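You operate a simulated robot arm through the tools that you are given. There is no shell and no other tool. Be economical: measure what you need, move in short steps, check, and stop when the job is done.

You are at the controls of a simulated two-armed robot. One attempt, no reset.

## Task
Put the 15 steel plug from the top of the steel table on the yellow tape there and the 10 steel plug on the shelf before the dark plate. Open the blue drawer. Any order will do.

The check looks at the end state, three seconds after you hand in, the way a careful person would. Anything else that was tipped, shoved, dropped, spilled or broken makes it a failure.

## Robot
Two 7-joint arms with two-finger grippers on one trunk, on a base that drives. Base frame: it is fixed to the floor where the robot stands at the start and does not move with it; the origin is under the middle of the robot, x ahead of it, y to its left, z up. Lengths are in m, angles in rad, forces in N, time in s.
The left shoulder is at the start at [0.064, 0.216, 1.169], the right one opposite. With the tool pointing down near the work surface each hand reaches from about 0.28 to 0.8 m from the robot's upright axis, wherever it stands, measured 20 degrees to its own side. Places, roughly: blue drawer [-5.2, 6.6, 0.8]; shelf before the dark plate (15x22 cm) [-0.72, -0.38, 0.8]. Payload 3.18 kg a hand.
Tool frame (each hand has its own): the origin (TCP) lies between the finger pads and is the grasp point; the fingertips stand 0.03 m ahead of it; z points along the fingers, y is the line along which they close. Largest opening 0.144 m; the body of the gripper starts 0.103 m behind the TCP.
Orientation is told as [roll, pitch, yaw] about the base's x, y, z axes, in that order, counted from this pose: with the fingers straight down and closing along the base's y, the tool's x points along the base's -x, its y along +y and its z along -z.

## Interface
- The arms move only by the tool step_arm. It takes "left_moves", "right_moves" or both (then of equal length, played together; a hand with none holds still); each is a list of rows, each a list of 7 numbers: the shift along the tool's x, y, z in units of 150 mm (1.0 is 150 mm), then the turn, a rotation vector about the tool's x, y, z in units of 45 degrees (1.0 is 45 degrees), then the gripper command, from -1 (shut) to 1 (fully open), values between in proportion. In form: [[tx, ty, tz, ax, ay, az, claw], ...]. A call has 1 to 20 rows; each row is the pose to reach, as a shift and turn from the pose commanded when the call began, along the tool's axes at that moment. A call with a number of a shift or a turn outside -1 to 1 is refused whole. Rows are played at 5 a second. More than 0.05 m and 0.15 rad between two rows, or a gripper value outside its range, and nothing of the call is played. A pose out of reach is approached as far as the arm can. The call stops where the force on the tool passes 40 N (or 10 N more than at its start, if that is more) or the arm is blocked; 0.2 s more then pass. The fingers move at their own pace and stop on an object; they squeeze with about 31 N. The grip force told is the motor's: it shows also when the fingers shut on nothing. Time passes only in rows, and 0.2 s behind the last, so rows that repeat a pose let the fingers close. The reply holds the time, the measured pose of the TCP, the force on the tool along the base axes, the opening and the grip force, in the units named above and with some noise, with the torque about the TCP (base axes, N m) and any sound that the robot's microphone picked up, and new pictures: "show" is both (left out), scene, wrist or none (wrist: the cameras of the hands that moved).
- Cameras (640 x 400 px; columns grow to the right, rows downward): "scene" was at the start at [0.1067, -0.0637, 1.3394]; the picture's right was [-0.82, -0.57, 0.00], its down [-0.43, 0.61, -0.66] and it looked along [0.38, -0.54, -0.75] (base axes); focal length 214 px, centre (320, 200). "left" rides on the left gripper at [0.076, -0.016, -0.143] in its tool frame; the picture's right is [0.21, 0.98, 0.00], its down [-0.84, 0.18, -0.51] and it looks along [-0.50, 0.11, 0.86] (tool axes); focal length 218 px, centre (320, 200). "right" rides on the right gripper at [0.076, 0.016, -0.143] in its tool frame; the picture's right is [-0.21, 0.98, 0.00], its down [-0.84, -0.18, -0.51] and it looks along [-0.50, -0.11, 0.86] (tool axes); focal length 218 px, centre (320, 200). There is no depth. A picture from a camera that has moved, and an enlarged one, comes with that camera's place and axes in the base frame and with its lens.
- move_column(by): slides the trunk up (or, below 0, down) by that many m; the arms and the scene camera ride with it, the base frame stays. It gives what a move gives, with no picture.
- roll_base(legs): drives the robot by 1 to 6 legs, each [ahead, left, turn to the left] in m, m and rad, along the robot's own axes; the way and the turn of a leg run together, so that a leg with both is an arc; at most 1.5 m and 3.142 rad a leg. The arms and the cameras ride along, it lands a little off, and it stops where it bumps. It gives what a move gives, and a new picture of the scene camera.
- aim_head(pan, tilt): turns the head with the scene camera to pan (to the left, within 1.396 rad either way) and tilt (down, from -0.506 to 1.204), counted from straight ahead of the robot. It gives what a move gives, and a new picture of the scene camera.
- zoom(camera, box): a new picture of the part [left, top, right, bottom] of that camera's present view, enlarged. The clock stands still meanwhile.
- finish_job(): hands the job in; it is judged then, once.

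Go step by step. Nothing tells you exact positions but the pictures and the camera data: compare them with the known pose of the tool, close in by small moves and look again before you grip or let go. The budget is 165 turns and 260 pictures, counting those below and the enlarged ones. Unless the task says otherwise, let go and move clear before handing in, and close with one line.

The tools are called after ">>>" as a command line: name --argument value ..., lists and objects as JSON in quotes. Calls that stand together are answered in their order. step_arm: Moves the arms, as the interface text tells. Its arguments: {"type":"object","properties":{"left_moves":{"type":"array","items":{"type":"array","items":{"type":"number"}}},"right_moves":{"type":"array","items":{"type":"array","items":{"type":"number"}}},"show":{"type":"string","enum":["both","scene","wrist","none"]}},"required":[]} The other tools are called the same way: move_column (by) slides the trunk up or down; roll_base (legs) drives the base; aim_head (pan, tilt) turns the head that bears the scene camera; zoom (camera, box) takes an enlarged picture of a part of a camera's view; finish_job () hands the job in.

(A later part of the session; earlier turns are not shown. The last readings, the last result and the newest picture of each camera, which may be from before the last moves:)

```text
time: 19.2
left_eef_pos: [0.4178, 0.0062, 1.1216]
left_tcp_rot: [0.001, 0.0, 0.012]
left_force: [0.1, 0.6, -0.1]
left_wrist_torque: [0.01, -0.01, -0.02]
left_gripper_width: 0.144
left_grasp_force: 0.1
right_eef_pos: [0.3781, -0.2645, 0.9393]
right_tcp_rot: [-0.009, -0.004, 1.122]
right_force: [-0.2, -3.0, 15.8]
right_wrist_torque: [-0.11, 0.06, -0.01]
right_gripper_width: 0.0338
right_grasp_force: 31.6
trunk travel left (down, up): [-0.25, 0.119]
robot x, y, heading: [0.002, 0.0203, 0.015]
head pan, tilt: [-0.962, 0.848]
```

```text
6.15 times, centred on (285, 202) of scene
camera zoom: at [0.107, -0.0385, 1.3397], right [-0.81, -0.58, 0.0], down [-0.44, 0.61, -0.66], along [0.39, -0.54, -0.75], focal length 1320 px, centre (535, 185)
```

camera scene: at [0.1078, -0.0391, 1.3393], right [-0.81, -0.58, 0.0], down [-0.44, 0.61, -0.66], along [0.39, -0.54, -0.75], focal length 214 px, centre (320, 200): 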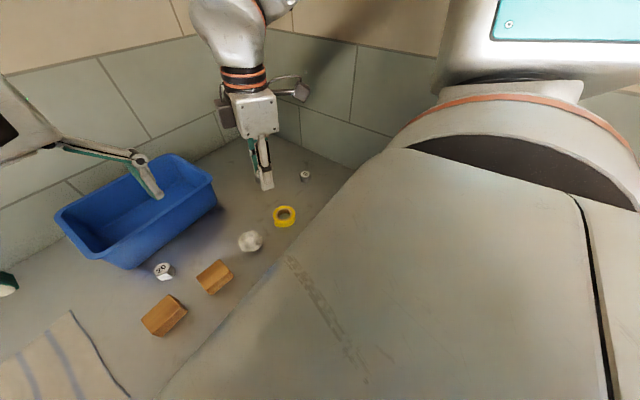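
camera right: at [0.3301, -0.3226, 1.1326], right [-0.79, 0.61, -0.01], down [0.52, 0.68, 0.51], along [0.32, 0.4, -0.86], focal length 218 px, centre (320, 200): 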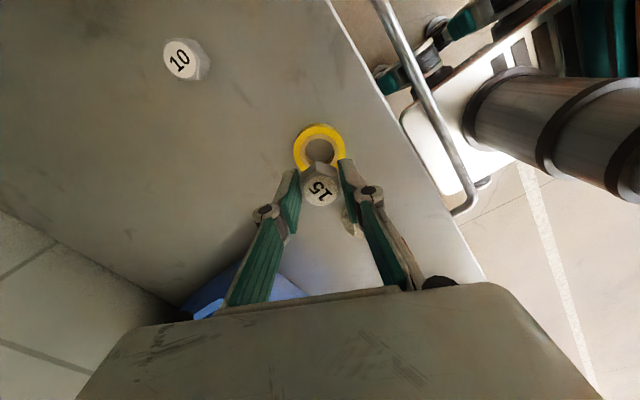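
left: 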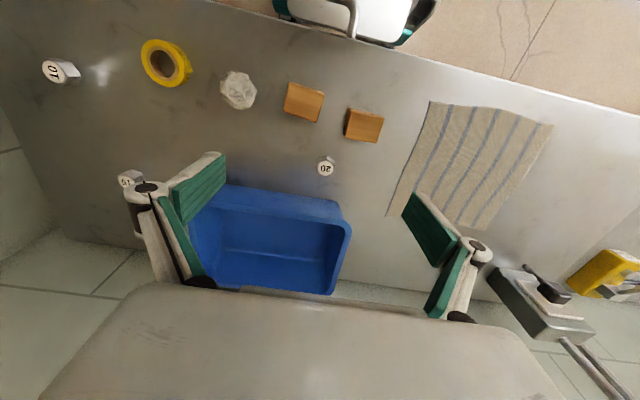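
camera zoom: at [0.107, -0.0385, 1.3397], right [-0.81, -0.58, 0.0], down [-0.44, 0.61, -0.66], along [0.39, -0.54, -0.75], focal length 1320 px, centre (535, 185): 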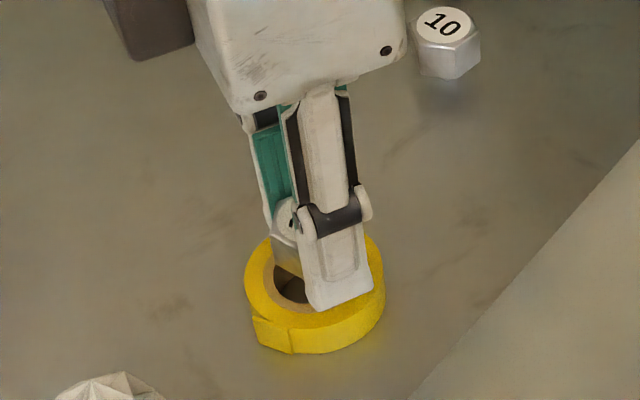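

There was light contact at z 0.939: the stem bottom seems to sit on the ring's -y edge. All views suggest the ring is about 6 mm further +y, so I'll lift, shift and look.

>>> step_arm --right_moves '[[0, 0, -0.12, 0, 0, 0, -1], [-0.039, 0.011, -0.12, 0, 0, 0, -1], [-0.039, 0.011, -0.12, 0, 0, 0, -1]]' --show "none"

>>> zoom --camera "right" --box '[280, 110, 400, 210]'

>>> zoom --camera "left" --box '[80, 0, 200, 90]'

>>> zoom --camera "scene" --box '[260, 175, 310, 235]'

```text
time: 20.0
left_eef_pos: [0.4191, 0.0056, 1.1221]
left_tcp_rot: [-0.001, 0.0, 0.014]
left_force: [0.3, 0.4, 0.3]
left_wrist_torque: [-0.06, -0.01, 0.01]
left_gripper_width: 0.144
left_grasp_force: 0.0
right_eef_pos: [0.3797, -0.2578, 0.9543]
right_tcp_rot: [-0.007, -0.002, 1.124]
right_force: [-1.0, -0.5, -0.9]
right_wrist_torque: [-0.01, 0.0, 0.0]
right_gripper_width: 0.0335
right_grasp_force: 31.4
trunk travel left (down, up): [-0.25, 0.119]
robot x, y, heading: [0.0009, 0.0219, 0.016]
head pan, tilt: [-0.962, 0.848]
```

```text
4.00 times, centred on (340, 160) of right
camera zoom: at [0.3305, -0.3211, 1.0977], right [-0.79, 0.61, -0.01], down [0.52, 0.68, 0.51], along [0.32, 0.4, -0.86], focal length 873 px, centre (240, 360)
```

zoom: 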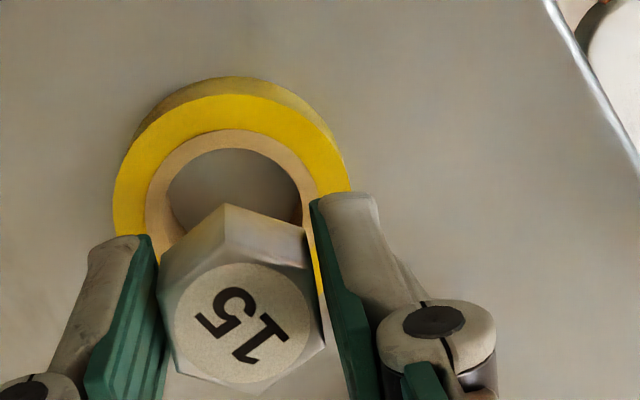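

```text
4.44 times, centred on (140, 45) of left
camera zoom: at [0.3407, -0.0116, 1.2644], right [-0.22, 0.97, 0.0], down [0.84, 0.19, 0.51], along [0.49, 0.11, -0.86], focal length 970 px, centre (1120, 889)
```

zoom: 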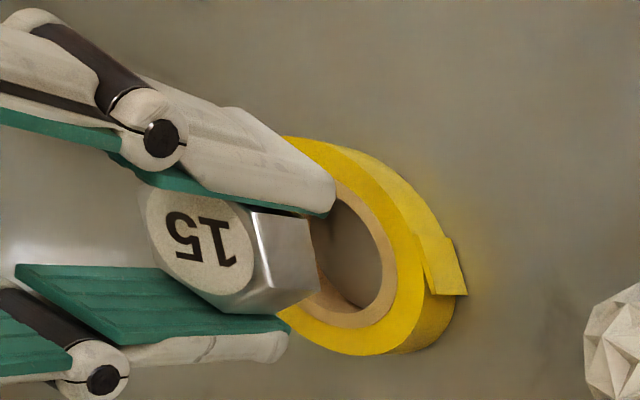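

```text
6.67 times, centred on (285, 205) of scene
camera zoom: at [0.1073, -0.0389, 1.3394], right [-0.81, -0.58, 0.0], down [-0.44, 0.61, -0.66], along [0.39, -0.54, -0.75], focal length 1430 px, centre (553, 167)
```

zoom: 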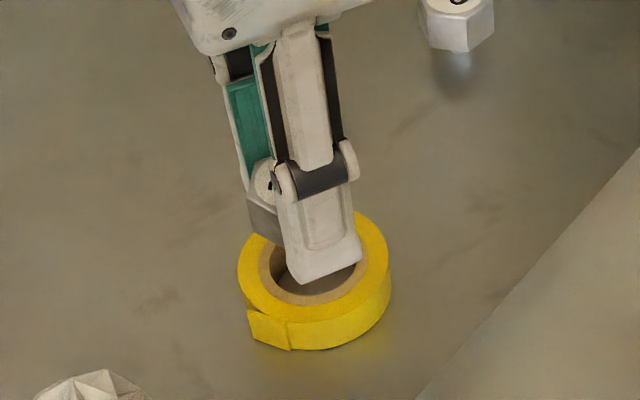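

On rechecking, the ring has not moved and is at (0.380,-0.263), so the first position was centred. The contact height equals the tape's height, so the plug will stand on its stem on the roll. I'll return to centre and lower gently.

>>> step_arm --right_moves '[[0.041, -0.011, 0.0, 0, 0, 0, -1], [0.041, -0.011, 0.06, 0, 0, 0, -1], [0.041, -0.011, 0.1, 0, 0, 0, -1], [0.041, -0.011, 0.11, 0, 0, 0, -1], [0.041, -0.011, 0.11, 0, 0, 0, -1]]' --show "none"

>>> zoom --camera "left" --box '[80, 0, 200, 90]'

```text
time: 21.2
left_eef_pos: [0.4194, 0.0055, 1.1215]
left_tcp_rot: [-0.002, 0.001, 0.015]
left_force: [-1.1, 0.2, -0.1]
left_wrist_torque: [0.02, 0.0, 0.01]
left_gripper_width: 0.1439
left_grasp_force: 0.0
right_eef_pos: [0.3796, -0.2657, 0.9384]
right_tcp_rot: [-0.007, -0.002, 1.125]
right_force: [0.3, -1.0, -0.5]
right_wrist_torque: [-0.02, 0.01, -0.02]
right_gripper_width: 0.0334
right_grasp_force: 30.9
trunk travel left (down, up): [-0.25, 0.119]
robot x, y, heading: [-0.0005, 0.0227, 0.011]
head pan, tilt: [-0.962, 0.848]
```

```text
4.44 times, centred on (140, 45) of left
camera zoom: at [0.3411, -0.0116, 1.2643], right [-0.22, 0.97, 0.0], down [0.84, 0.19, 0.51], along [0.49, 0.11, -0.86], focal length 970 px, centre (1120, 889)
```

zoom: 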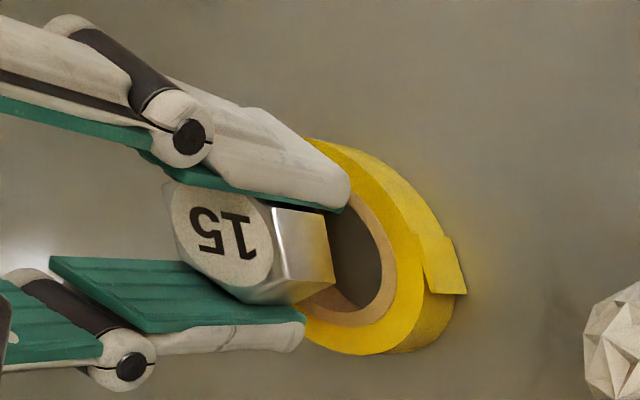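

No contact yet. Lowering in small steps.

>>> step_arm --right_moves '[[0, 0, 0.01, 0, 0, 0, -1], [0, 0, 0.02, 0, 0, 0, -1], [0, 0, 0.02, 0, 0, 0, -1]]' --show "none"

```text
time: 22.0
left_eef_pos: [0.4174, 0.0052, 1.1229]
left_tcp_rot: [0.003, -0.002, 0.013]
left_force: [-0.1, -0.8, 0.2]
left_wrist_torque: [0.01, 0.01, -0.03]
left_gripper_width: 0.1441
left_grasp_force: 0.1
right_eef_pos: [0.3785, -0.2653, 0.9387]
right_tcp_rot: [-0.01, -0.004, 1.125]
right_force: [-2.9, -4.7, 30.5]
right_wrist_torque: [-0.17, 0.14, 0.01]
right_gripper_width: 0.0337
right_grasp_force: 31.1
trunk travel left (down, up): [-0.25, 0.119]
robot x, y, heading: [0.0024, 0.0228, 0.013]
head pan, tilt: [-0.962, 0.848]
```

Contact again, centred under the plug's axis, so it is seated flat. I'll relieve the load slightly and open.

>>> step_arm --right_moves '[[0, 0, -0.015, 0, 0, 0, -1], [0, 0, -0.015, 0, 0, 0, -1], [0, 0, -0.015, 0, 0, 0, -0.4], [0, 0, -0.015, 0, 0, 0, -0.2]]' --show "wrist"

>>> zoom --camera "left" --box '[80, 0, 200, 90]'

```text
time: 23.0
left_eef_pos: [0.4191, 0.0054, 1.1209]
left_tcp_rot: [-0.001, 0.0, 0.014]
left_force: [0.1, -0.6, 0.3]
left_wrist_torque: [-0.03, -0.01, 0.0]
left_gripper_width: 0.144
left_grasp_force: 0.1
right_eef_pos: [0.3789, -0.2658, 0.9358]
right_tcp_rot: [-0.006, -0.002, 1.122]
right_force: [0.4, -0.6, -0.4]
right_wrist_torque: [-0.02, 0.06, -0.02]
right_gripper_width: 0.0576
right_grasp_force: 0.1
trunk travel left (down, up): [-0.25, 0.119]
robot x, y, heading: [0.0036, 0.0265, 0.011]
head pan, tilt: [-0.962, 0.848]
camera right: at [0.3303, -0.3279, 1.0797], right [-0.79, 0.61, -0.01], down [0.52, 0.68, 0.51], along [0.32, 0.4, -0.86], focal length 218 px, centre (320, 200)
```

right: 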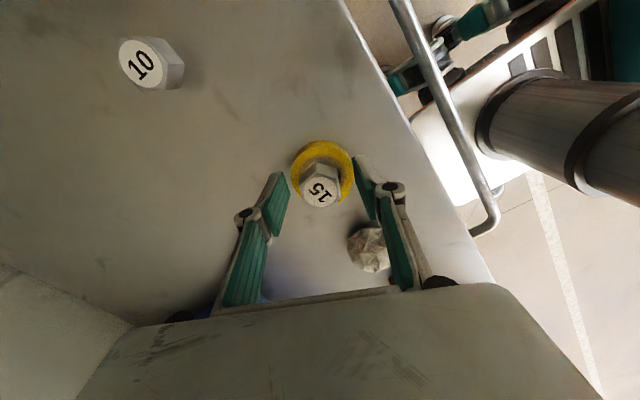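

```text
4.44 times, centred on (140, 45) of left
camera zoom: at [0.3412, -0.0116, 1.2642], right [-0.22, 0.97, 0.0], down [0.84, 0.19, 0.51], along [0.49, 0.11, -0.86], focal length 970 px, centre (1120, 889)
```

zoom: 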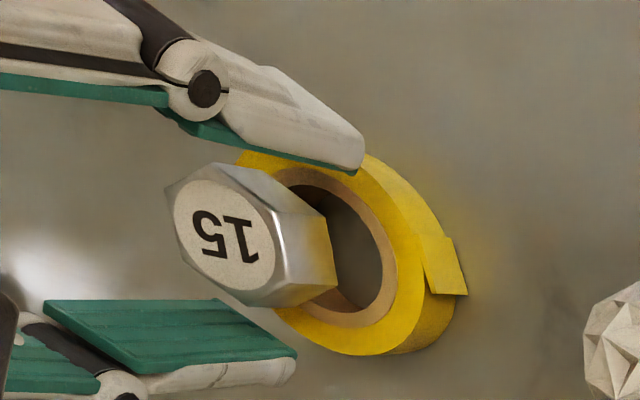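

The plug stands upright on the roll. I'll rise clear and check.

>>> step_arm --right_moves '[[0, 0, -0.1, 0, 0, 0, -0.2], [0, 0, -0.3, 0, 0, 0, -0.2], [0, 0, -0.5, 0, 0, 0, -0.2], [0, 0, -0.5, 0, 0, 0, -0.2]]' --show "wrist"

>>> zoom --camera "scene" --box '[260, 175, 310, 235]'

>>> zoom --camera "left" --box '[80, 0, 200, 90]'

>>> zoom --camera "right" --box '[280, 110, 400, 210]'

```text
time: 24.0
left_eef_pos: [0.4183, 0.0061, 1.122]
left_tcp_rot: [0.001, 0.0, 0.015]
left_force: [0.3, 0.1, -0.6]
left_wrist_torque: [0.01, 0.03, 0.04]
left_gripper_width: 0.1439
left_grasp_force: 0.0
right_eef_pos: [0.3796, -0.2648, 1.0124]
right_tcp_rot: [-0.005, -0.003, 1.125]
right_force: [-0.5, -0.4, -0.2]
right_wrist_torque: [-0.02, 0.02, 0.04]
right_gripper_width: 0.0575
right_grasp_force: 0.1
trunk travel left (down, up): [-0.25, 0.119]
robot x, y, heading: [0.0008, 0.0225, 0.009]
head pan, tilt: [-0.962, 0.848]
camera right: at [0.3303, -0.3279, 1.1553], right [-0.79, 0.61, -0.01], down [0.52, 0.68, 0.51], along [0.32, 0.4, -0.86], focal length 218 px, centre (320, 200)
```

right: 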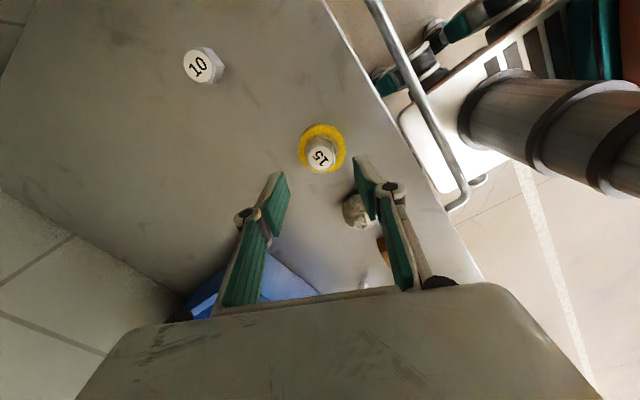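

```text
6.67 times, centred on (285, 205) of scene
camera zoom: at [0.1081, -0.0389, 1.3392], right [-0.81, -0.58, 0.0], down [-0.44, 0.61, -0.66], along [0.39, -0.54, -0.75], focal length 1430 px, centre (553, 167)
```

zoom: 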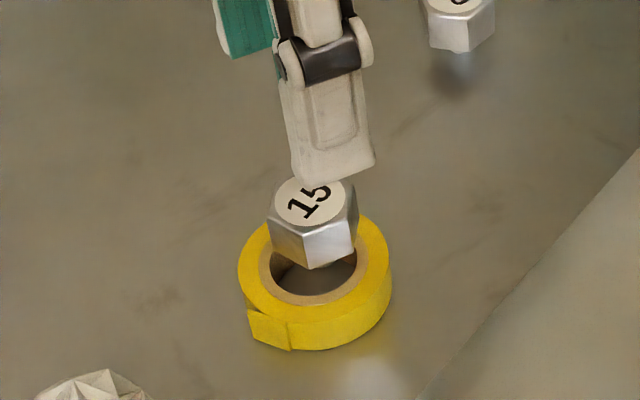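

```text
4.44 times, centred on (140, 45) of left
camera zoom: at [0.3415, -0.0116, 1.2641], right [-0.22, 0.97, 0.0], down [0.84, 0.19, 0.51], along [0.49, 0.11, -0.86], focal length 970 px, centre (1120, 889)
```

zoom: 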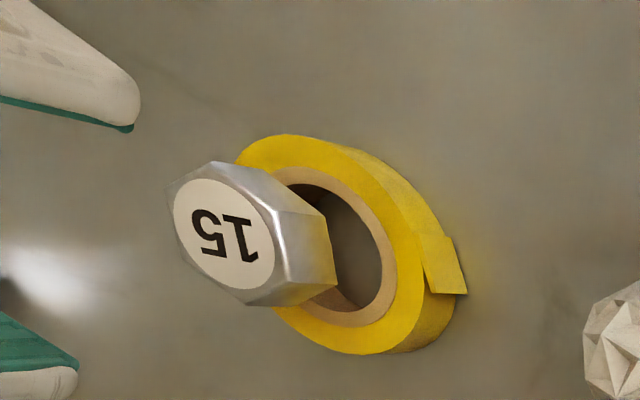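

```text
4.00 times, centred on (340, 160) of right
camera zoom: at [0.3303, -0.3279, 1.1553], right [-0.79, 0.61, -0.01], down [0.52, 0.68, 0.51], along [0.32, 0.4, -0.86], focal length 873 px, centre (240, 360)
```

zoom: 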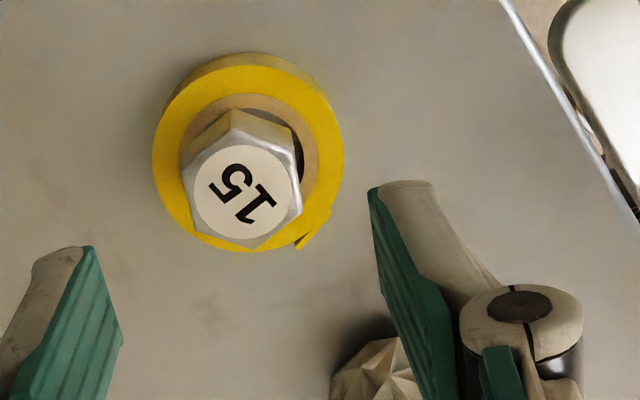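

Plug 15 stands centred on the tape roll. Next is plug 10 at about (0.422,-0.404); I'll move above it.

>>> step_arm --right_moves '[[0.14, -0.13, -0.1, 0, 0, 0, -0.2], [0.28, -0.26, -0.1, 0, 0, 0, -0.2], [0.42, -0.39, -0.1, 0, 0, 0, -0.2], [0.56, -0.52, -0.1, 0, 0, 0, -0.2], [0.713, -0.658, -0.1, 0, 0, 0, -0.2], [0.713, -0.658, -0.1, 0, 0, 0, -0.2]]' --show "wrist"

>>> zoom --camera "right" --box '[280, 100, 400, 200]'

```text
time: 25.4
left_eef_pos: [0.4194, 0.0061, 1.1207]
left_tcp_rot: [0.001, -0.001, 0.014]
left_force: [-0.3, 0.6, 0.8]
left_wrist_torque: [-0.02, -0.03, -0.01]
left_gripper_width: 0.1439
left_grasp_force: 0.0
right_eef_pos: [0.4208, -0.4022, 1.0295]
right_tcp_rot: [-0.007, 0.0, 1.123]
right_force: [-0.6, 0.2, -0.5]
right_wrist_torque: [-0.04, -0.03, 0.02]
right_gripper_width: 0.0575
right_grasp_force: 0.2
trunk travel left (down, up): [-0.25, 0.119]
robot x, y, heading: [0.0026, 0.0218, 0.012]
head pan, tilt: [-0.962, 0.848]
camera right: at [0.3722, -0.4647, 1.1716], right [-0.79, 0.61, -0.01], down [0.52, 0.68, 0.51], along [0.32, 0.4, -0.86], focal length 218 px, centre (320, 200)
```

right: 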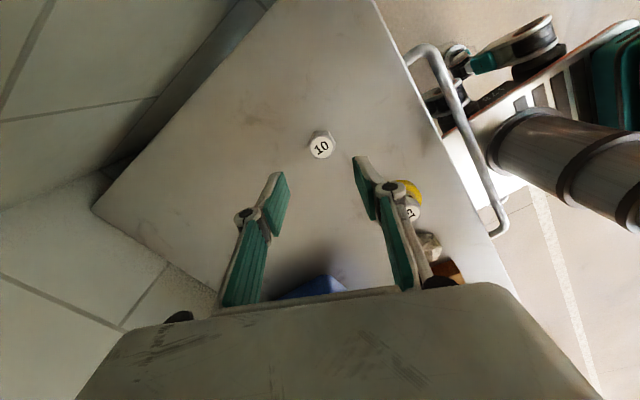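

```text
4.00 times, centred on (340, 150) of right
camera zoom: at [0.3722, -0.4647, 1.1716], right [-0.79, 0.61, -0.01], down [0.52, 0.68, 0.51], along [0.32, 0.4, -0.86], focal length 873 px, centre (240, 400)
```

zoom: 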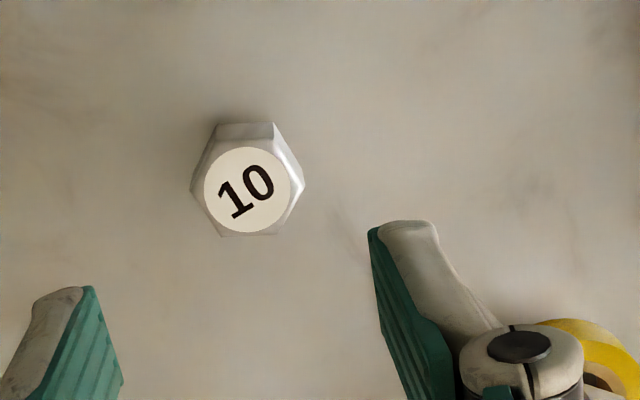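

Plug 10 is at (0.422,-0.401) with flats at 22° and 82°. I'll rotate to yaw 82° and recentre.

>>> step_arm --right_moves '[[0, 0, 0.0, 0, 0, -0.18, -0.2], [0, 0, 0, 0, 0, -0.36, -0.2], [0, 0, 0.1, 0, 0, -0.395, -0.2], [0, 0, 0.3, 0, 0, -0.395, -0.2], [0, 0, 0.5, 0, 0, -0.395, -0.2], [0, 0, 0.5, 0, 0, -0.395, -0.2]]' --show "none"

>>> zoom --camera "right" --box '[260, 100, 380, 200]'

```text
time: 26.8
left_eef_pos: [0.4186, 0.0056, 1.1203]
left_tcp_rot: [0.002, -0.001, 0.014]
left_force: [0.1, 0.1, 1.5]
left_wrist_torque: [-0.01, -0.03, -0.02]
left_gripper_width: 0.1442
left_grasp_force: 0.0
right_eef_pos: [0.4215, -0.4034, 0.9534]
right_tcp_rot: [-0.008, -0.001, 1.435]
right_force: [-0.8, -1.1, -0.5]
right_wrist_torque: [-0.03, -0.04, 0.01]
right_gripper_width: 0.0576
right_grasp_force: 0.1
trunk travel left (down, up): [-0.25, 0.119]
robot x, y, heading: [-0.0004, 0.0237, 0.011]
head pan, tilt: [-0.962, 0.848]
```

```text
4.00 times, centred on (320, 150) of right
camera zoom: at [0.3941, -0.4786, 1.0958], right [-0.94, 0.34, -0.01], down [0.29, 0.81, 0.51], along [0.18, 0.48, -0.86], focal length 873 px, centre (320, 400)
```

zoom: 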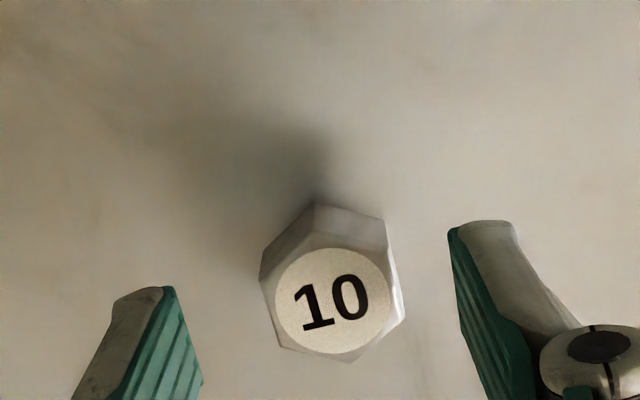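

Centred. Descending and gripping.

>>> step_arm --right_moves '[[-0.015, 0, 0.1, 0, 0, 0, -0.2], [-0.015, 0, 0.22, 0, 0, 0, -0.2], [-0.015, 0, 0.22, 0, 0, 0, -0.6], [-0.015, 0, 0.22, 0, 0, 0, -1], [-0.015, 0, 0.22, 0, 0, 0, -1], [-0.015, 0, 0.22, 0, 0, 0, -1]]' --show "none"

>>> step_arm --right_moves '[[0, 0, -0.2, 0, 0, 0, -1], [0, 0, -0.45, 0, 0, 0, -1], [0, 0, -0.7, 0, 0, 0, -1], [0, 0, -0.9, 0, 0, 0, -1], [0, 0, -0.9, 0, 0, 0, -1]]' --show "both"

```text
time: 28.2
left_eef_pos: [0.419, 0.0055, 1.1209]
left_tcp_rot: [-0.001, 0.001, 0.013]
left_force: [1.2, -0.3, -0.3]
left_wrist_torque: [0.0, 0.04, 0.01]
left_gripper_width: 0.144
left_grasp_force: 0.0
right_eef_pos: [0.4215, -0.402, 0.919]
right_tcp_rot: [-0.007, -0.001, 1.433]
right_force: [0.1, -0.4, 0.0]
right_wrist_torque: [0.0, 0.02, 0.02]
right_gripper_width: 0.0334
right_grasp_force: 30.6
trunk travel left (down, up): [-0.25, 0.119]
robot x, y, heading: [0.003, 0.024, 0.013]
head pan, tilt: [-0.962, 0.848]
```

```text
time: 29.4
left_eef_pos: [0.4193, 0.0047, 1.1218]
left_tcp_rot: [0.001, -0.001, 0.015]
left_force: [0.3, 0.0, 0.0]
left_wrist_torque: [-0.04, 0.06, 0.02]
left_gripper_width: 0.1438
left_grasp_force: 0.0
right_eef_pos: [0.4212, -0.4017, 1.0554]
right_tcp_rot: [-0.007, 0.0, 1.433]
right_force: [0.5, 0.3, -1.8]
right_wrist_torque: [0.02, 0.02, 0.0]
right_gripper_width: 0.0338
right_grasp_force: 31.2
trunk travel left (down, up): [-0.25, 0.119]
robot x, y, heading: [-0.0016, 0.0231, 0.011]
head pan, tilt: [-0.962, 0.848]
camera scene: at [0.1081, -0.039, 1.3392], right [-0.81, -0.58, 0.0], down [-0.44, 0.61, -0.66], along [0.39, -0.54, -0.75], focal length 214 px, centre (320, 200)
camera right: at [0.3946, -0.4763, 1.1972], right [-0.94, 0.34, -0.01], down [0.29, 0.81, 0.51], along [0.18, 0.48, -0.86], focal length 218 px, centre (320, 200)
```

scene: 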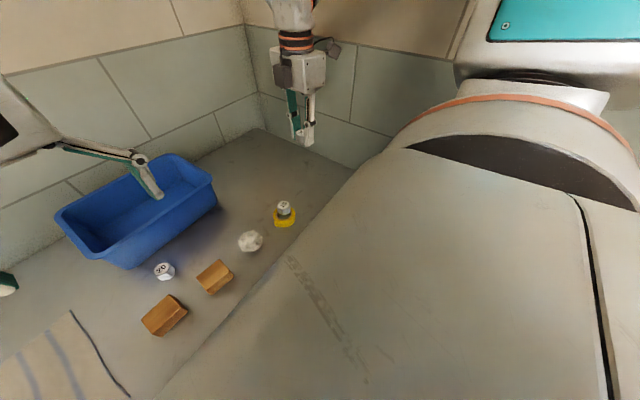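
right: 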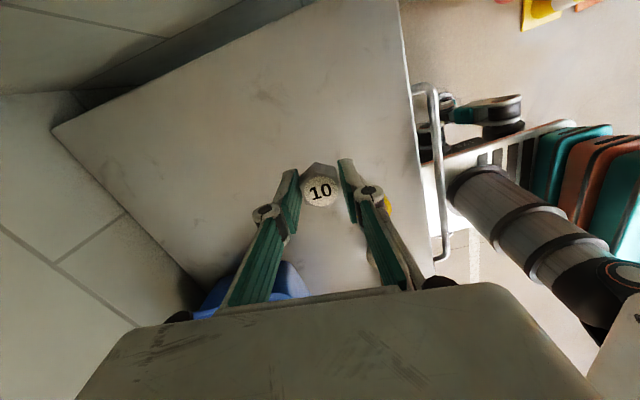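

Plug 10 is held. Before driving, I'll look around with the head.

>>> aim_head --pan -1.396 --tilt 0.5

>>> aim_head --pan 1.396 --tilt 0.5

>>> aim_head --pan 0.3 --tilt 0.6

```text
time: 30.3
left_eef_pos: [0.4199, 0.006, 1.1218]
left_tcp_rot: [0.001, 0.002, 0.013]
left_force: [-0.8, -0.6, -0.4]
left_wrist_torque: [-0.04, 0.01, -0.02]
left_gripper_width: 0.144
left_grasp_force: 0.1
right_eef_pos: [0.4221, -0.4024, 1.0545]
right_tcp_rot: [-0.008, 0.0, 1.434]
right_force: [0.0, -0.2, -0.9]
right_wrist_torque: [-0.02, 0.02, -0.03]
right_gripper_width: 0.0334
right_grasp_force: 30.6
trunk travel left (down, up): [-0.25, 0.119]
robot x, y, heading: [0.0001, 0.022, 0.014]
head pan, tilt: [-1.396, 0.499]
camera scene: at [0.0792, -0.0647, 1.3691], right [-0.98, -0.19, 0.0], down [-0.09, 0.47, -0.88], along [0.16, -0.86, -0.48], focal length 214 px, centre (320, 200)
```

scene: 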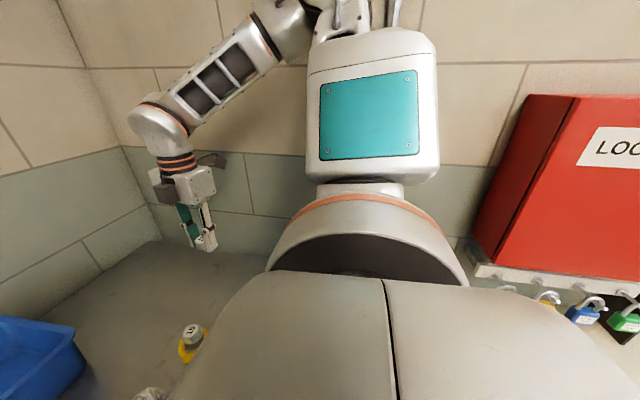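

```text
time: 32.8
left_eef_pos: [0.4186, 0.0059, 1.122]
left_tcp_rot: [0.0, -0.001, 0.014]
left_force: [-0.2, -0.8, -0.9]
left_wrist_torque: [-0.01, 0.02, -0.01]
left_gripper_width: 0.1441
left_grasp_force: 0.0
right_eef_pos: [0.4223, -0.4016, 1.0546]
right_tcp_rot: [-0.007, -0.002, 1.432]
right_force: [-0.1, 1.0, -1.4]
right_wrist_torque: [0.03, 0.0, 0.0]
right_gripper_width: 0.0333
right_grasp_force: 31.1
trunk travel left (down, up): [-0.25, 0.119]
robot x, y, heading: [-0.0006, 0.0237, 0.015]
head pan, tilt: [1.396, 0.499]
camera scene: at [0.0768, 0.1145, 1.3692], right [0.99, -0.16, 0.0], down [-0.08, -0.47, -0.88], along [0.14, 0.87, -0.48], focal length 214 px, centre (320, 200)
```

scene: 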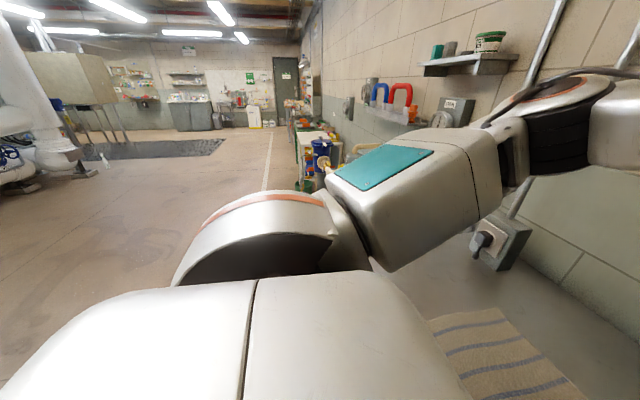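

```text
time: 34.1
left_eef_pos: [0.4186, 0.0053, 1.1217]
left_tcp_rot: [-0.001, 0.001, 0.013]
left_force: [-0.3, 0.3, -0.2]
left_wrist_torque: [-0.01, 0.03, -0.01]
left_gripper_width: 0.1442
left_grasp_force: 0.1
right_eef_pos: [0.4219, -0.4021, 1.053]
right_tcp_rot: [-0.007, -0.002, 1.433]
right_force: [-0.6, 0.1, -0.1]
right_wrist_torque: [-0.02, 0.02, 0.01]
right_gripper_width: 0.0335
right_grasp_force: 30.7
trunk travel left (down, up): [-0.25, 0.119]
robot x, y, heading: [0.0015, 0.0242, 0.01]
head pan, tilt: [0.3, 0.6]
camera scene: at [0.1462, 0.052, 1.3601], right [0.31, -0.95, 0.0], down [-0.54, -0.17, -0.83], along [0.78, 0.25, -0.56], focal length 214 px, centre (320, 200)
```

scene: 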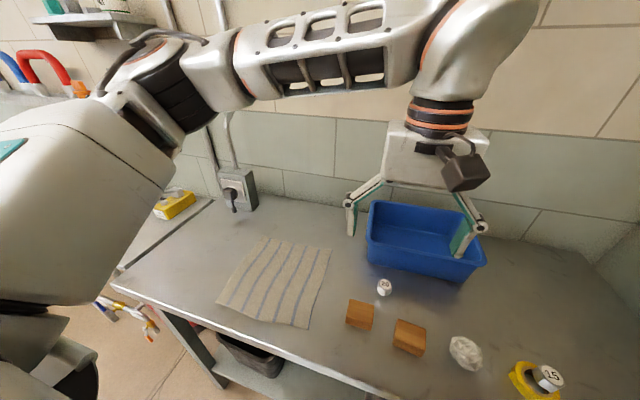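

The right wall with a red lockout box is to my right and the floor is open to the left and behind. I'll back off diagonally left, clear of the table.

>>> roll_base --legs '[[-0.4, 0.3, 0]]'

>>> aim_head --pan -1.396 --tilt 0.6

```text
time: 37.3
left_eef_pos: [0.0186, 0.2958, 1.1215]
left_tcp_rot: [0.001, -0.002, 0.01]
left_force: [-0.9, -0.3, -0.6]
left_wrist_torque: [0.0, 0.01, -0.02]
left_gripper_width: 0.1441
left_grasp_force: 0.1
right_eef_pos: [0.0235, -0.1123, 1.0543]
right_tcp_rot: [-0.006, 0.0, 1.432]
right_force: [-0.6, 0.8, -1.1]
right_wrist_torque: [-0.01, 0.01, -0.01]
right_gripper_width: 0.0335
right_grasp_force: 31.1
trunk travel left (down, up): [-0.25, 0.119]
robot x, y, heading: [-0.3998, 0.3142, 0.015]
head pan, tilt: [0.3, 0.6]
camera scene: at [-0.2535, 0.342, 1.3601], right [0.31, -0.95, 0.0], down [-0.54, -0.17, -0.83], along [0.79, 0.25, -0.56], focal length 214 px, centre (320, 200)
```

scene: 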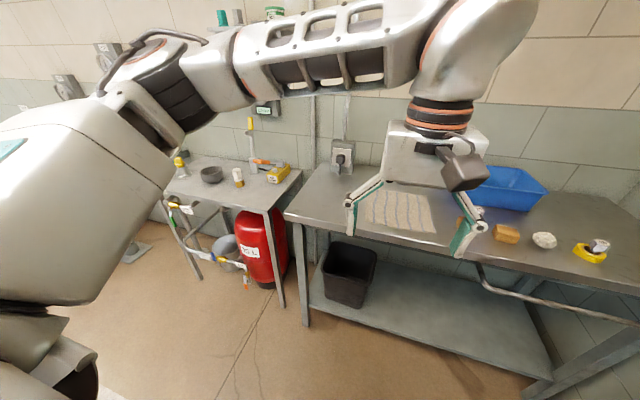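

```text
time: 39.0
left_eef_pos: [0.0187, 0.2945, 1.1213]
left_tcp_rot: [0.0, 0.0, 0.014]
left_force: [1.1, -0.1, -0.5]
left_wrist_torque: [0.04, -0.02, -0.02]
left_gripper_width: 0.1441
left_grasp_force: 0.0
right_eef_pos: [0.0215, -0.1119, 1.0532]
right_tcp_rot: [-0.006, 0.001, 1.432]
right_force: [0.3, 0.4, -1.7]
right_wrist_torque: [0.0, -0.01, 0.01]
right_gripper_width: 0.0335
right_grasp_force: 31.2
trunk travel left (down, up): [-0.25, 0.119]
robot x, y, heading: [-0.3994, 0.3177, 0.013]
head pan, tilt: [-1.396, 0.6]
camera scene: at [-0.3209, 0.2278, 1.3601], right [-0.98, -0.19, 0.0], down [-0.1, 0.56, -0.83], along [0.15, -0.81, -0.56], focal length 214 px, centre (320, 200)
```

scene: 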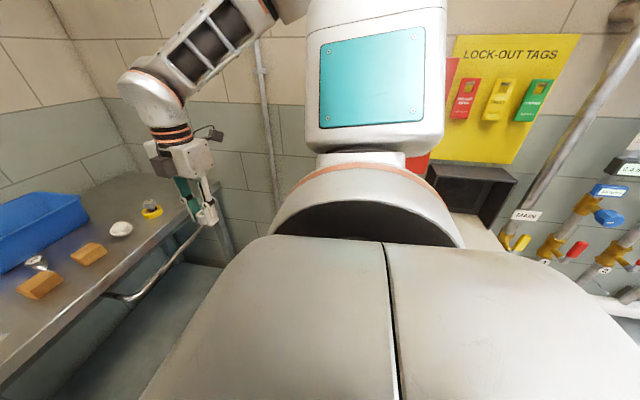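

The dark box with a shelf is below the "LOCK-OUT TAGS" sign. I'll turn right by 90° to face that wall.

>>> roll_base --legs '[[0, 0.1, -0.8], [0, 0, -0.77]]'

>>> aim_head --pan -0.4 --tilt 0.7

```text
time: 43.5
left_eef_pos: [-0.3862, -0.0153, 1.1217]
left_tcp_rot: [0.0, 0.0, -1.568]
left_force: [0.5, 0.1, 0.5]
left_wrist_torque: [-0.02, 0.03, 0.03]
left_gripper_width: 0.1438
left_grasp_force: 0.0
right_eef_pos: [-0.7924, -0.0122, 1.054]
right_tcp_rot: [-0.007, -0.001, -0.151]
right_force: [0.1, -1.0, -1.0]
right_wrist_torque: [0.0, -0.01, -0.01]
right_gripper_width: 0.0335
right_grasp_force: 31.0
trunk travel left (down, up): [-0.25, 0.119]
robot x, y, heading: [-0.3615, 0.4052, -1.568]
head pan, tilt: [-1.396, 0.6]
camera scene: at [-0.4497, 0.3269, 1.3601], right [-0.17, 0.98, 0.0], down [0.56, 0.1, -0.82], along [-0.81, -0.14, -0.57], focal length 214 px, centre (320, 200)
```

scene: 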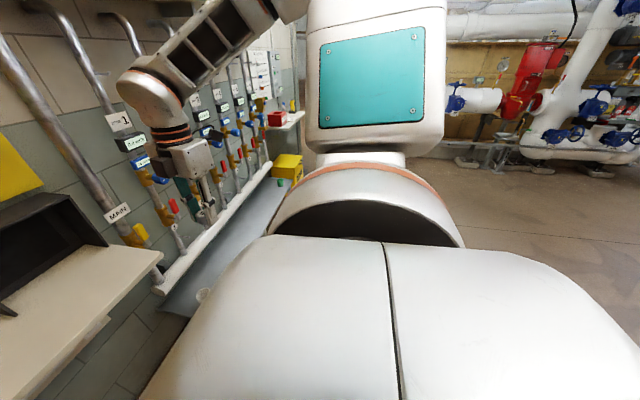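

```text
time: 44.8
left_eef_pos: [-0.3858, -0.0149, 1.121]
left_tcp_rot: [0.001, -0.001, -1.57]
left_force: [1.2, -0.7, -0.2]
left_wrist_torque: [-0.01, 0.0, 0.02]
left_gripper_width: 0.1442
left_grasp_force: 0.0
right_eef_pos: [-0.7928, -0.0127, 1.0548]
right_tcp_rot: [-0.008, -0.001, -0.149]
right_force: [0.1, 0.3, -0.9]
right_wrist_torque: [0.02, -0.02, 0.02]
right_gripper_width: 0.0333
right_grasp_force: 30.9
trunk travel left (down, up): [-0.25, 0.119]
robot x, y, heading: [-0.3661, 0.4029, -1.572]
head pan, tilt: [-0.4, 0.7]
camera scene: at [-0.3955, 0.2639, 1.3515], right [-0.92, 0.39, 0.0], down [0.25, 0.59, -0.76], along [-0.3, -0.7, -0.64], focal length 214 px, centre (320, 200)
```

scene: 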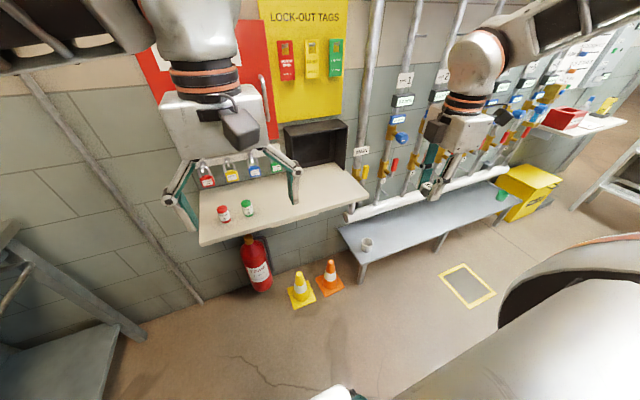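

>>> zoom --camera "scene" --box '[180, 100, 400, 250]'

>>> zoom --camera "right" --box '[0, 0, 640, 400]'

```text
2.67 times, centred on (290, 175) of scene
camera zoom: at [-0.3955, 0.2639, 1.3515], right [-0.92, 0.39, 0.0], down [0.25, 0.59, -0.76], along [-0.3, -0.7, -0.64], focal length 572 px, centre (400, 267)
```

zoom: 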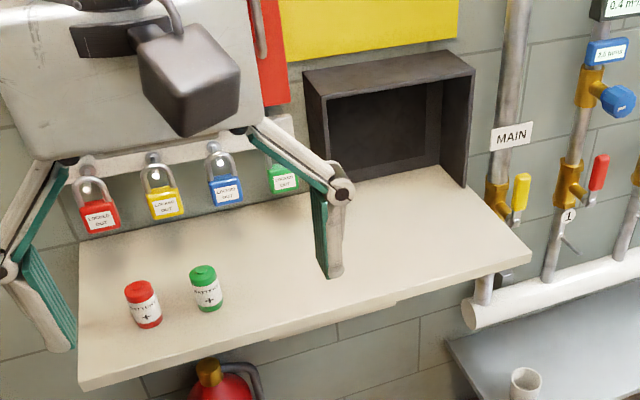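

```text
1.00 times, centred on (320, 200) of right (not enlarged: the box is as wide or as high as the picture)
camera zoom: at [-0.866, 0.0145, 1.197], right [0.35, 0.94, -0.01], down [0.81, -0.3, 0.51], along [0.47, -0.18, -0.86], focal length 218 px, centre (320, 200)
```

zoom: 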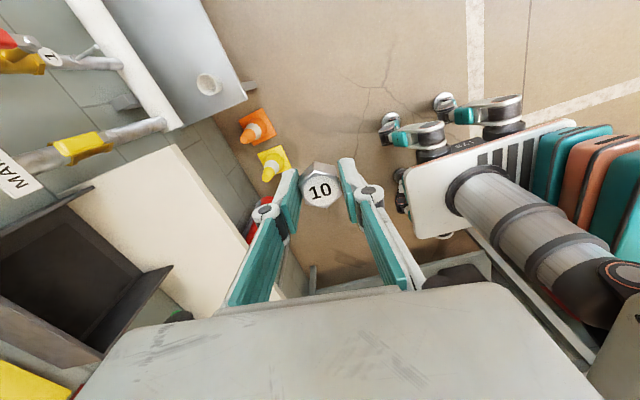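

The shelf in front of the dark box is centred at about (-0.72,-0.38); the front edge is at y ≈ -0.28 and the box front at y ≈ -0.48. I'll drive a little closer.

>>> roll_base --legs '[[0.2, -0.05, 0]]'

```text
time: 46.4
left_eef_pos: [-0.4363, -0.219, 1.1211]
left_tcp_rot: [0.001, 0.001, -1.566]
left_force: [-1.0, -0.2, -0.6]
left_wrist_torque: [0.03, 0.03, -0.04]
left_gripper_width: 0.1439
left_grasp_force: 0.1
right_eef_pos: [-0.8421, -0.2189, 1.0529]
right_tcp_rot: [-0.006, 0.002, -0.149]
right_force: [0.0, 0.3, 0.1]
right_wrist_torque: [0.03, 0.01, 0.0]
right_gripper_width: 0.0337
right_grasp_force: 30.9
trunk travel left (down, up): [-0.25, 0.119]
robot x, y, heading: [-0.414, 0.1993, -1.568]
head pan, tilt: [-0.4, 0.7]
camera scene: at [-0.4455, 0.0594, 1.3514], right [-0.92, 0.39, 0.0], down [0.25, 0.59, -0.76], along [-0.3, -0.7, -0.64], focal length 214 px, centre (320, 200)
```

scene: 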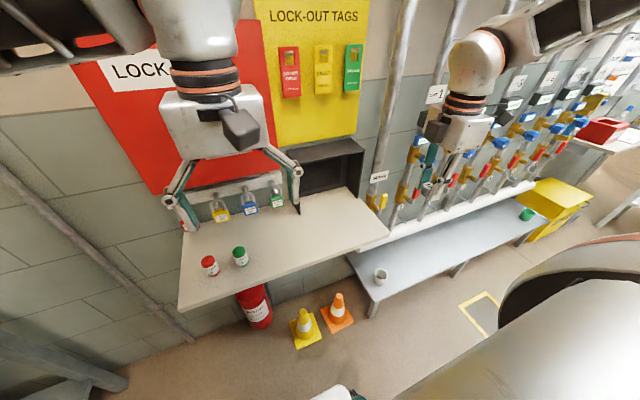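

Now I'll shift the right hand to x ≈ -0.72 and yaw it so the gripper body clears the dark box.

>>> step_arm --right_moves '[[-0.16, 0.024, 0, 0, 0, 0.18, -1], [-0.32, 0.048, 0, 0, 0, 0.36, -1], [-0.48, 0.072, 0, 0, 0, 0.54, -1], [-0.64, 0.096, 0, 0, 0, 0.72, -1], [-0.79, 0.118, 0, 0, 0, 0.9, -1], [-0.79, 0.118, 0, 0, 0, 0.95, -1], [-0.79, 0.118, 0, 0, 0, 0.95, -1]]' --show "both"

```text
time: 48.0
left_eef_pos: [-0.4357, -0.2187, 1.1206]
left_tcp_rot: [0.001, -0.001, -1.567]
left_force: [0.4, 0.5, 0.3]
left_wrist_torque: [-0.01, 0.01, 0.0]
left_gripper_width: 0.144
left_grasp_force: 0.1
right_eef_pos: [-0.7232, -0.2172, 1.0549]
right_tcp_rot: [-0.005, -0.004, -0.896]
right_force: [-0.3, -0.1, -1.3]
right_wrist_torque: [0.0, 0.02, -0.01]
right_gripper_width: 0.0333
right_grasp_force: 30.9
trunk travel left (down, up): [-0.25, 0.119]
robot x, y, heading: [-0.414, 0.1968, -1.572]
head pan, tilt: [-0.4, 0.7]
camera scene: at [-0.445, 0.0601, 1.3515], right [-0.92, 0.39, 0.0], down [0.25, 0.59, -0.76], along [-0.3, -0.71, -0.64], focal length 214 px, centre (320, 200)
camera right: at [-0.7576, -0.1474, 1.197], right [0.89, 0.45, 0.0], down [0.39, -0.77, 0.51], along [0.23, -0.46, -0.86], focal length 218 px, centre (320, 200)
```

scene: 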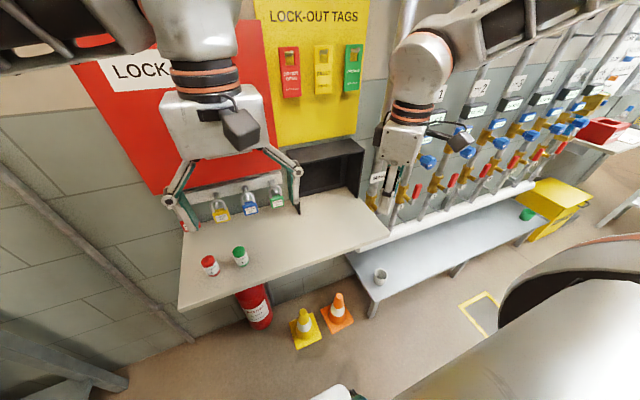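
right: 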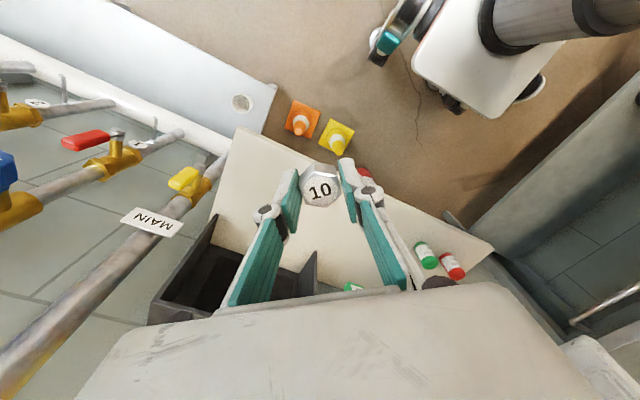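

I'll move forward over the spot, staying high, with some descent.

>>> step_arm --right_moves '[[-0.2, -0.16, 0, 0, 0, 0, -1], [-0.4, -0.32, 0, 0, 0, 0, -1], [-0.6, -0.48, 0, 0, 0, 0, -1], [-0.823, -0.658, 0.1, 0, 0, 0, -1], [-0.823, -0.658, 0.4, 0, 0, 0, -1], [-0.823, -0.658, 0.7, 0, 0, 0, -1], [-0.823, -0.658, 0.7, 0, 0, 0, -1]]' --show "both"

```text
time: 49.6
left_eef_pos: [-0.4345, -0.2174, 1.1216]
left_tcp_rot: [0.001, 0.0, -1.567]
left_force: [-0.1, 0.7, 0.2]
left_wrist_torque: [-0.02, 0.01, -0.06]
left_gripper_width: 0.144
left_grasp_force: 0.0
right_eef_pos: [-0.7214, -0.3751, 0.9514]
right_tcp_rot: [-0.005, -0.006, -0.893]
right_force: [0.9, 0.3, -0.8]
right_wrist_torque: [0.02, -0.02, 0.05]
right_gripper_width: 0.0337
right_grasp_force: 31.4
trunk travel left (down, up): [-0.25, 0.119]
robot x, y, heading: [-0.4095, 0.2003, -1.571]
head pan, tilt: [-0.4, 0.7]
camera scene: at [-0.445, 0.0611, 1.3517], right [-0.92, 0.39, 0.0], down [0.25, 0.59, -0.77], along [-0.3, -0.71, -0.64], focal length 214 px, centre (320, 200)
camera right: at [-0.7568, -0.3058, 1.0943], right [0.89, 0.45, 0.0], down [0.39, -0.77, 0.51], along [0.23, -0.46, -0.86], focal length 218 px, centre (320, 200)
```

scene: 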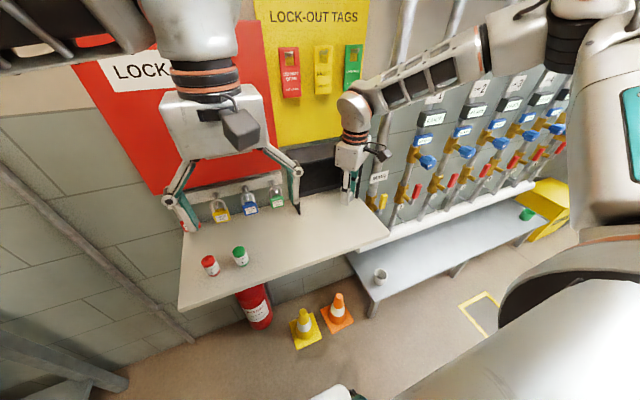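
right: 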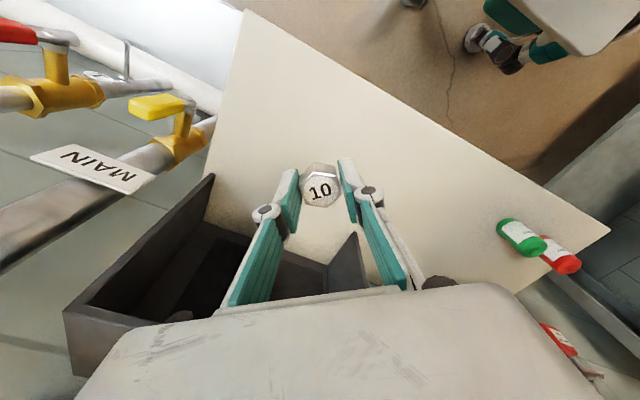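

>>> zoom --camera "scene" --box '[280, 80, 420, 250]'

```text
2.35 times, centred on (350, 165) of scene
camera zoom: at [-0.445, 0.0611, 1.3517], right [-0.92, 0.39, 0.0], down [0.25, 0.59, -0.77], along [-0.3, -0.71, -0.64], focal length 505 px, centre (249, 282)
```

zoom: 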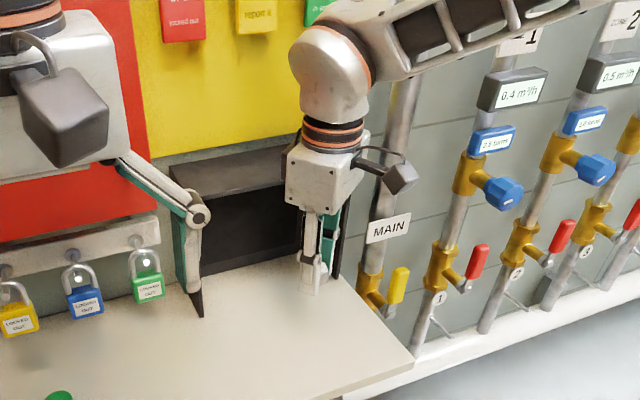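

There is clearance. Lowering to about z 0.852, then gently to contact.

>>> step_arm --right_moves '[[0, 0, 0.2, 0, 0, 0, -1], [0, 0, 0.4, 0, 0, 0, -1], [0, 0, 0.55, 0, 0, 0, -1], [0, 0, 0.64, 0, 0, 0, -1], [0, 0, 0.64, 0, 0, 0, -1]]' --show "both"

```text
time: 50.8
left_eef_pos: [-0.4353, -0.2179, 1.1221]
left_tcp_rot: [0.0, 0.0, -1.566]
left_force: [-1.1, -0.4, 0.6]
left_wrist_torque: [0.01, 0.0, 0.04]
left_gripper_width: 0.1439
left_grasp_force: 0.1
right_eef_pos: [-0.7226, -0.3762, 0.8544]
right_tcp_rot: [-0.007, -0.006, -0.893]
right_force: [-0.4, 0.2, -1.4]
right_wrist_torque: [0.02, 0.01, 0.01]
right_gripper_width: 0.0336
right_grasp_force: 30.7
trunk travel left (down, up): [-0.25, 0.119]
robot x, y, heading: [-0.4115, 0.1992, -1.567]
head pan, tilt: [-0.4, 0.7]
camera scene: at [-0.4452, 0.0603, 1.3515], right [-0.92, 0.39, 0.0], down [0.25, 0.59, -0.77], along [-0.3, -0.71, -0.64], focal length 214 px, centre (320, 200)
camera right: at [-0.7577, -0.3064, 0.9976], right [0.89, 0.45, 0.0], down [0.39, -0.77, 0.51], along [0.23, -0.46, -0.86], focal length 218 px, centre (320, 200)
```

scene: 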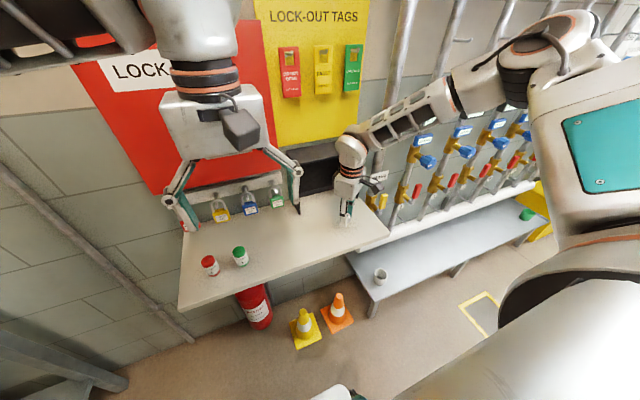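
right: 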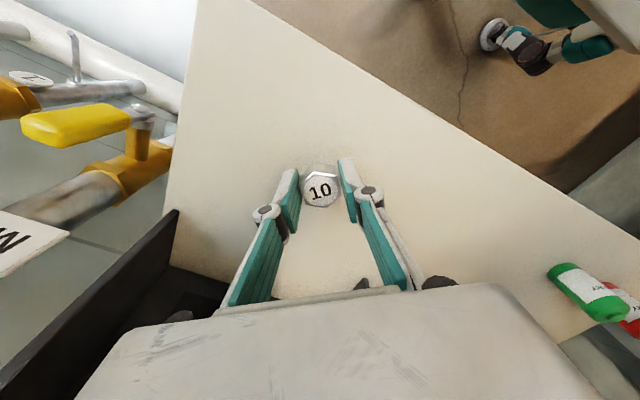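

>>> step_arm --right_moves '[[0, 0, 0.02, 0, 0, 0, -1], [0, 0, 0.04, 0, 0, 0, -1], [0, 0, 0.055, 0, 0, 0, -1], [0, 0, 0.055, 0, 0, 0, -1]]' --show "none"

```text
time: 51.8
left_eef_pos: [-0.4348, -0.2181, 1.122]
left_tcp_rot: [0.0, 0.0, -1.566]
left_force: [-0.4, 0.5, 0.5]
left_wrist_torque: [-0.03, -0.04, 0.02]
left_gripper_width: 0.1444
left_grasp_force: 0.0
right_eef_pos: [-0.7226, -0.3758, 0.8465]
right_tcp_rot: [-0.007, -0.003, -0.894]
right_force: [-0.1, 0.4, -1.8]
right_wrist_torque: [0.0, 0.01, -0.03]
right_gripper_width: 0.0334
right_grasp_force: 31.1
trunk travel left (down, up): [-0.25, 0.119]
robot x, y, heading: [-0.4146, 0.1988, -1.567]
head pan, tilt: [-0.4, 0.7]
```

>>> step_arm --right_moves '[[0, 0, 0.02, 0, 0, 0, -1], [0, 0, 0.03, 0, 0, 0, -1], [0, 0, 0.03, 0, 0, 0, -1]]' --show "none"

>>> zoom --camera "right" --box '[270, 130, 370, 220]'

```text
time: 52.6
left_eef_pos: [-0.4356, -0.2181, 1.1208]
left_tcp_rot: [-0.001, -0.001, -1.566]
left_force: [0.1, -0.1, 0.3]
left_wrist_torque: [-0.03, 0.03, 0.0]
left_gripper_width: 0.1439
left_grasp_force: 0.1
right_eef_pos: [-0.7221, -0.3773, 0.8414]
right_tcp_rot: [-0.006, -0.005, -0.893]
right_force: [-0.8, 0.2, -2.2]
right_wrist_torque: [0.02, 0.01, 0.05]
right_gripper_width: 0.0335
right_grasp_force: 30.7
trunk travel left (down, up): [-0.25, 0.119]
robot x, y, heading: [-0.4078, 0.2017, -1.565]
head pan, tilt: [-0.4, 0.7]
```

```text
4.44 times, centred on (320, 175) of right
camera zoom: at [-0.7573, -0.3068, 0.9842], right [0.89, 0.45, 0.0], down [0.39, -0.77, 0.51], along [0.23, -0.46, -0.86], focal length 970 px, centre (320, 311)
```

zoom: 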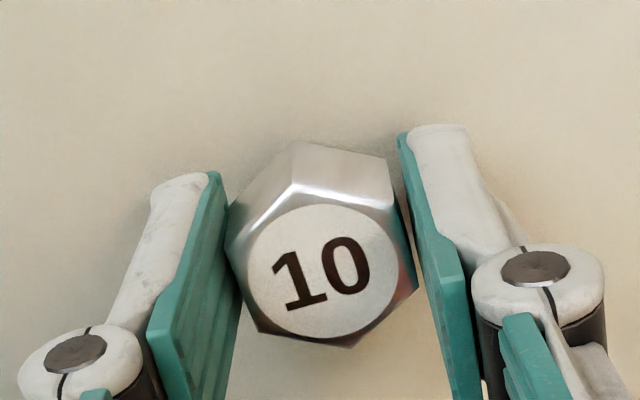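

Not touching yet, so I'll lower another 6 mm in small steps.

>>> step_arm --right_moves '[[0, 0, 0.01, 0, 0, 0, -1], [0, 0, 0.02, 0, 0, 0, -1], [0, 0, 0.03, 0, 0, 0, -1], [0, 0, 0.03, 0, 0, 0, -1]]' --show "none"

```text
time: 53.6
left_eef_pos: [-0.4348, -0.2181, 1.1224]
left_tcp_rot: [0.0, -0.001, -1.566]
left_force: [-0.6, -0.1, -0.4]
left_wrist_torque: [0.01, 0.02, -0.01]
left_gripper_width: 0.1438
left_grasp_force: 0.2
right_eef_pos: [-0.7216, -0.3768, 0.8399]
right_tcp_rot: [-0.008, -0.007, -0.896]
right_force: [-4.0, 1.3, 12.0]
right_wrist_torque: [0.08, 0.1, -0.03]
right_gripper_width: 0.0335
right_grasp_force: 31.1
trunk travel left (down, up): [-0.25, 0.119]
robot x, y, heading: [-0.4124, 0.2001, -1.566]
head pan, tilt: [-0.4, 0.7]
```

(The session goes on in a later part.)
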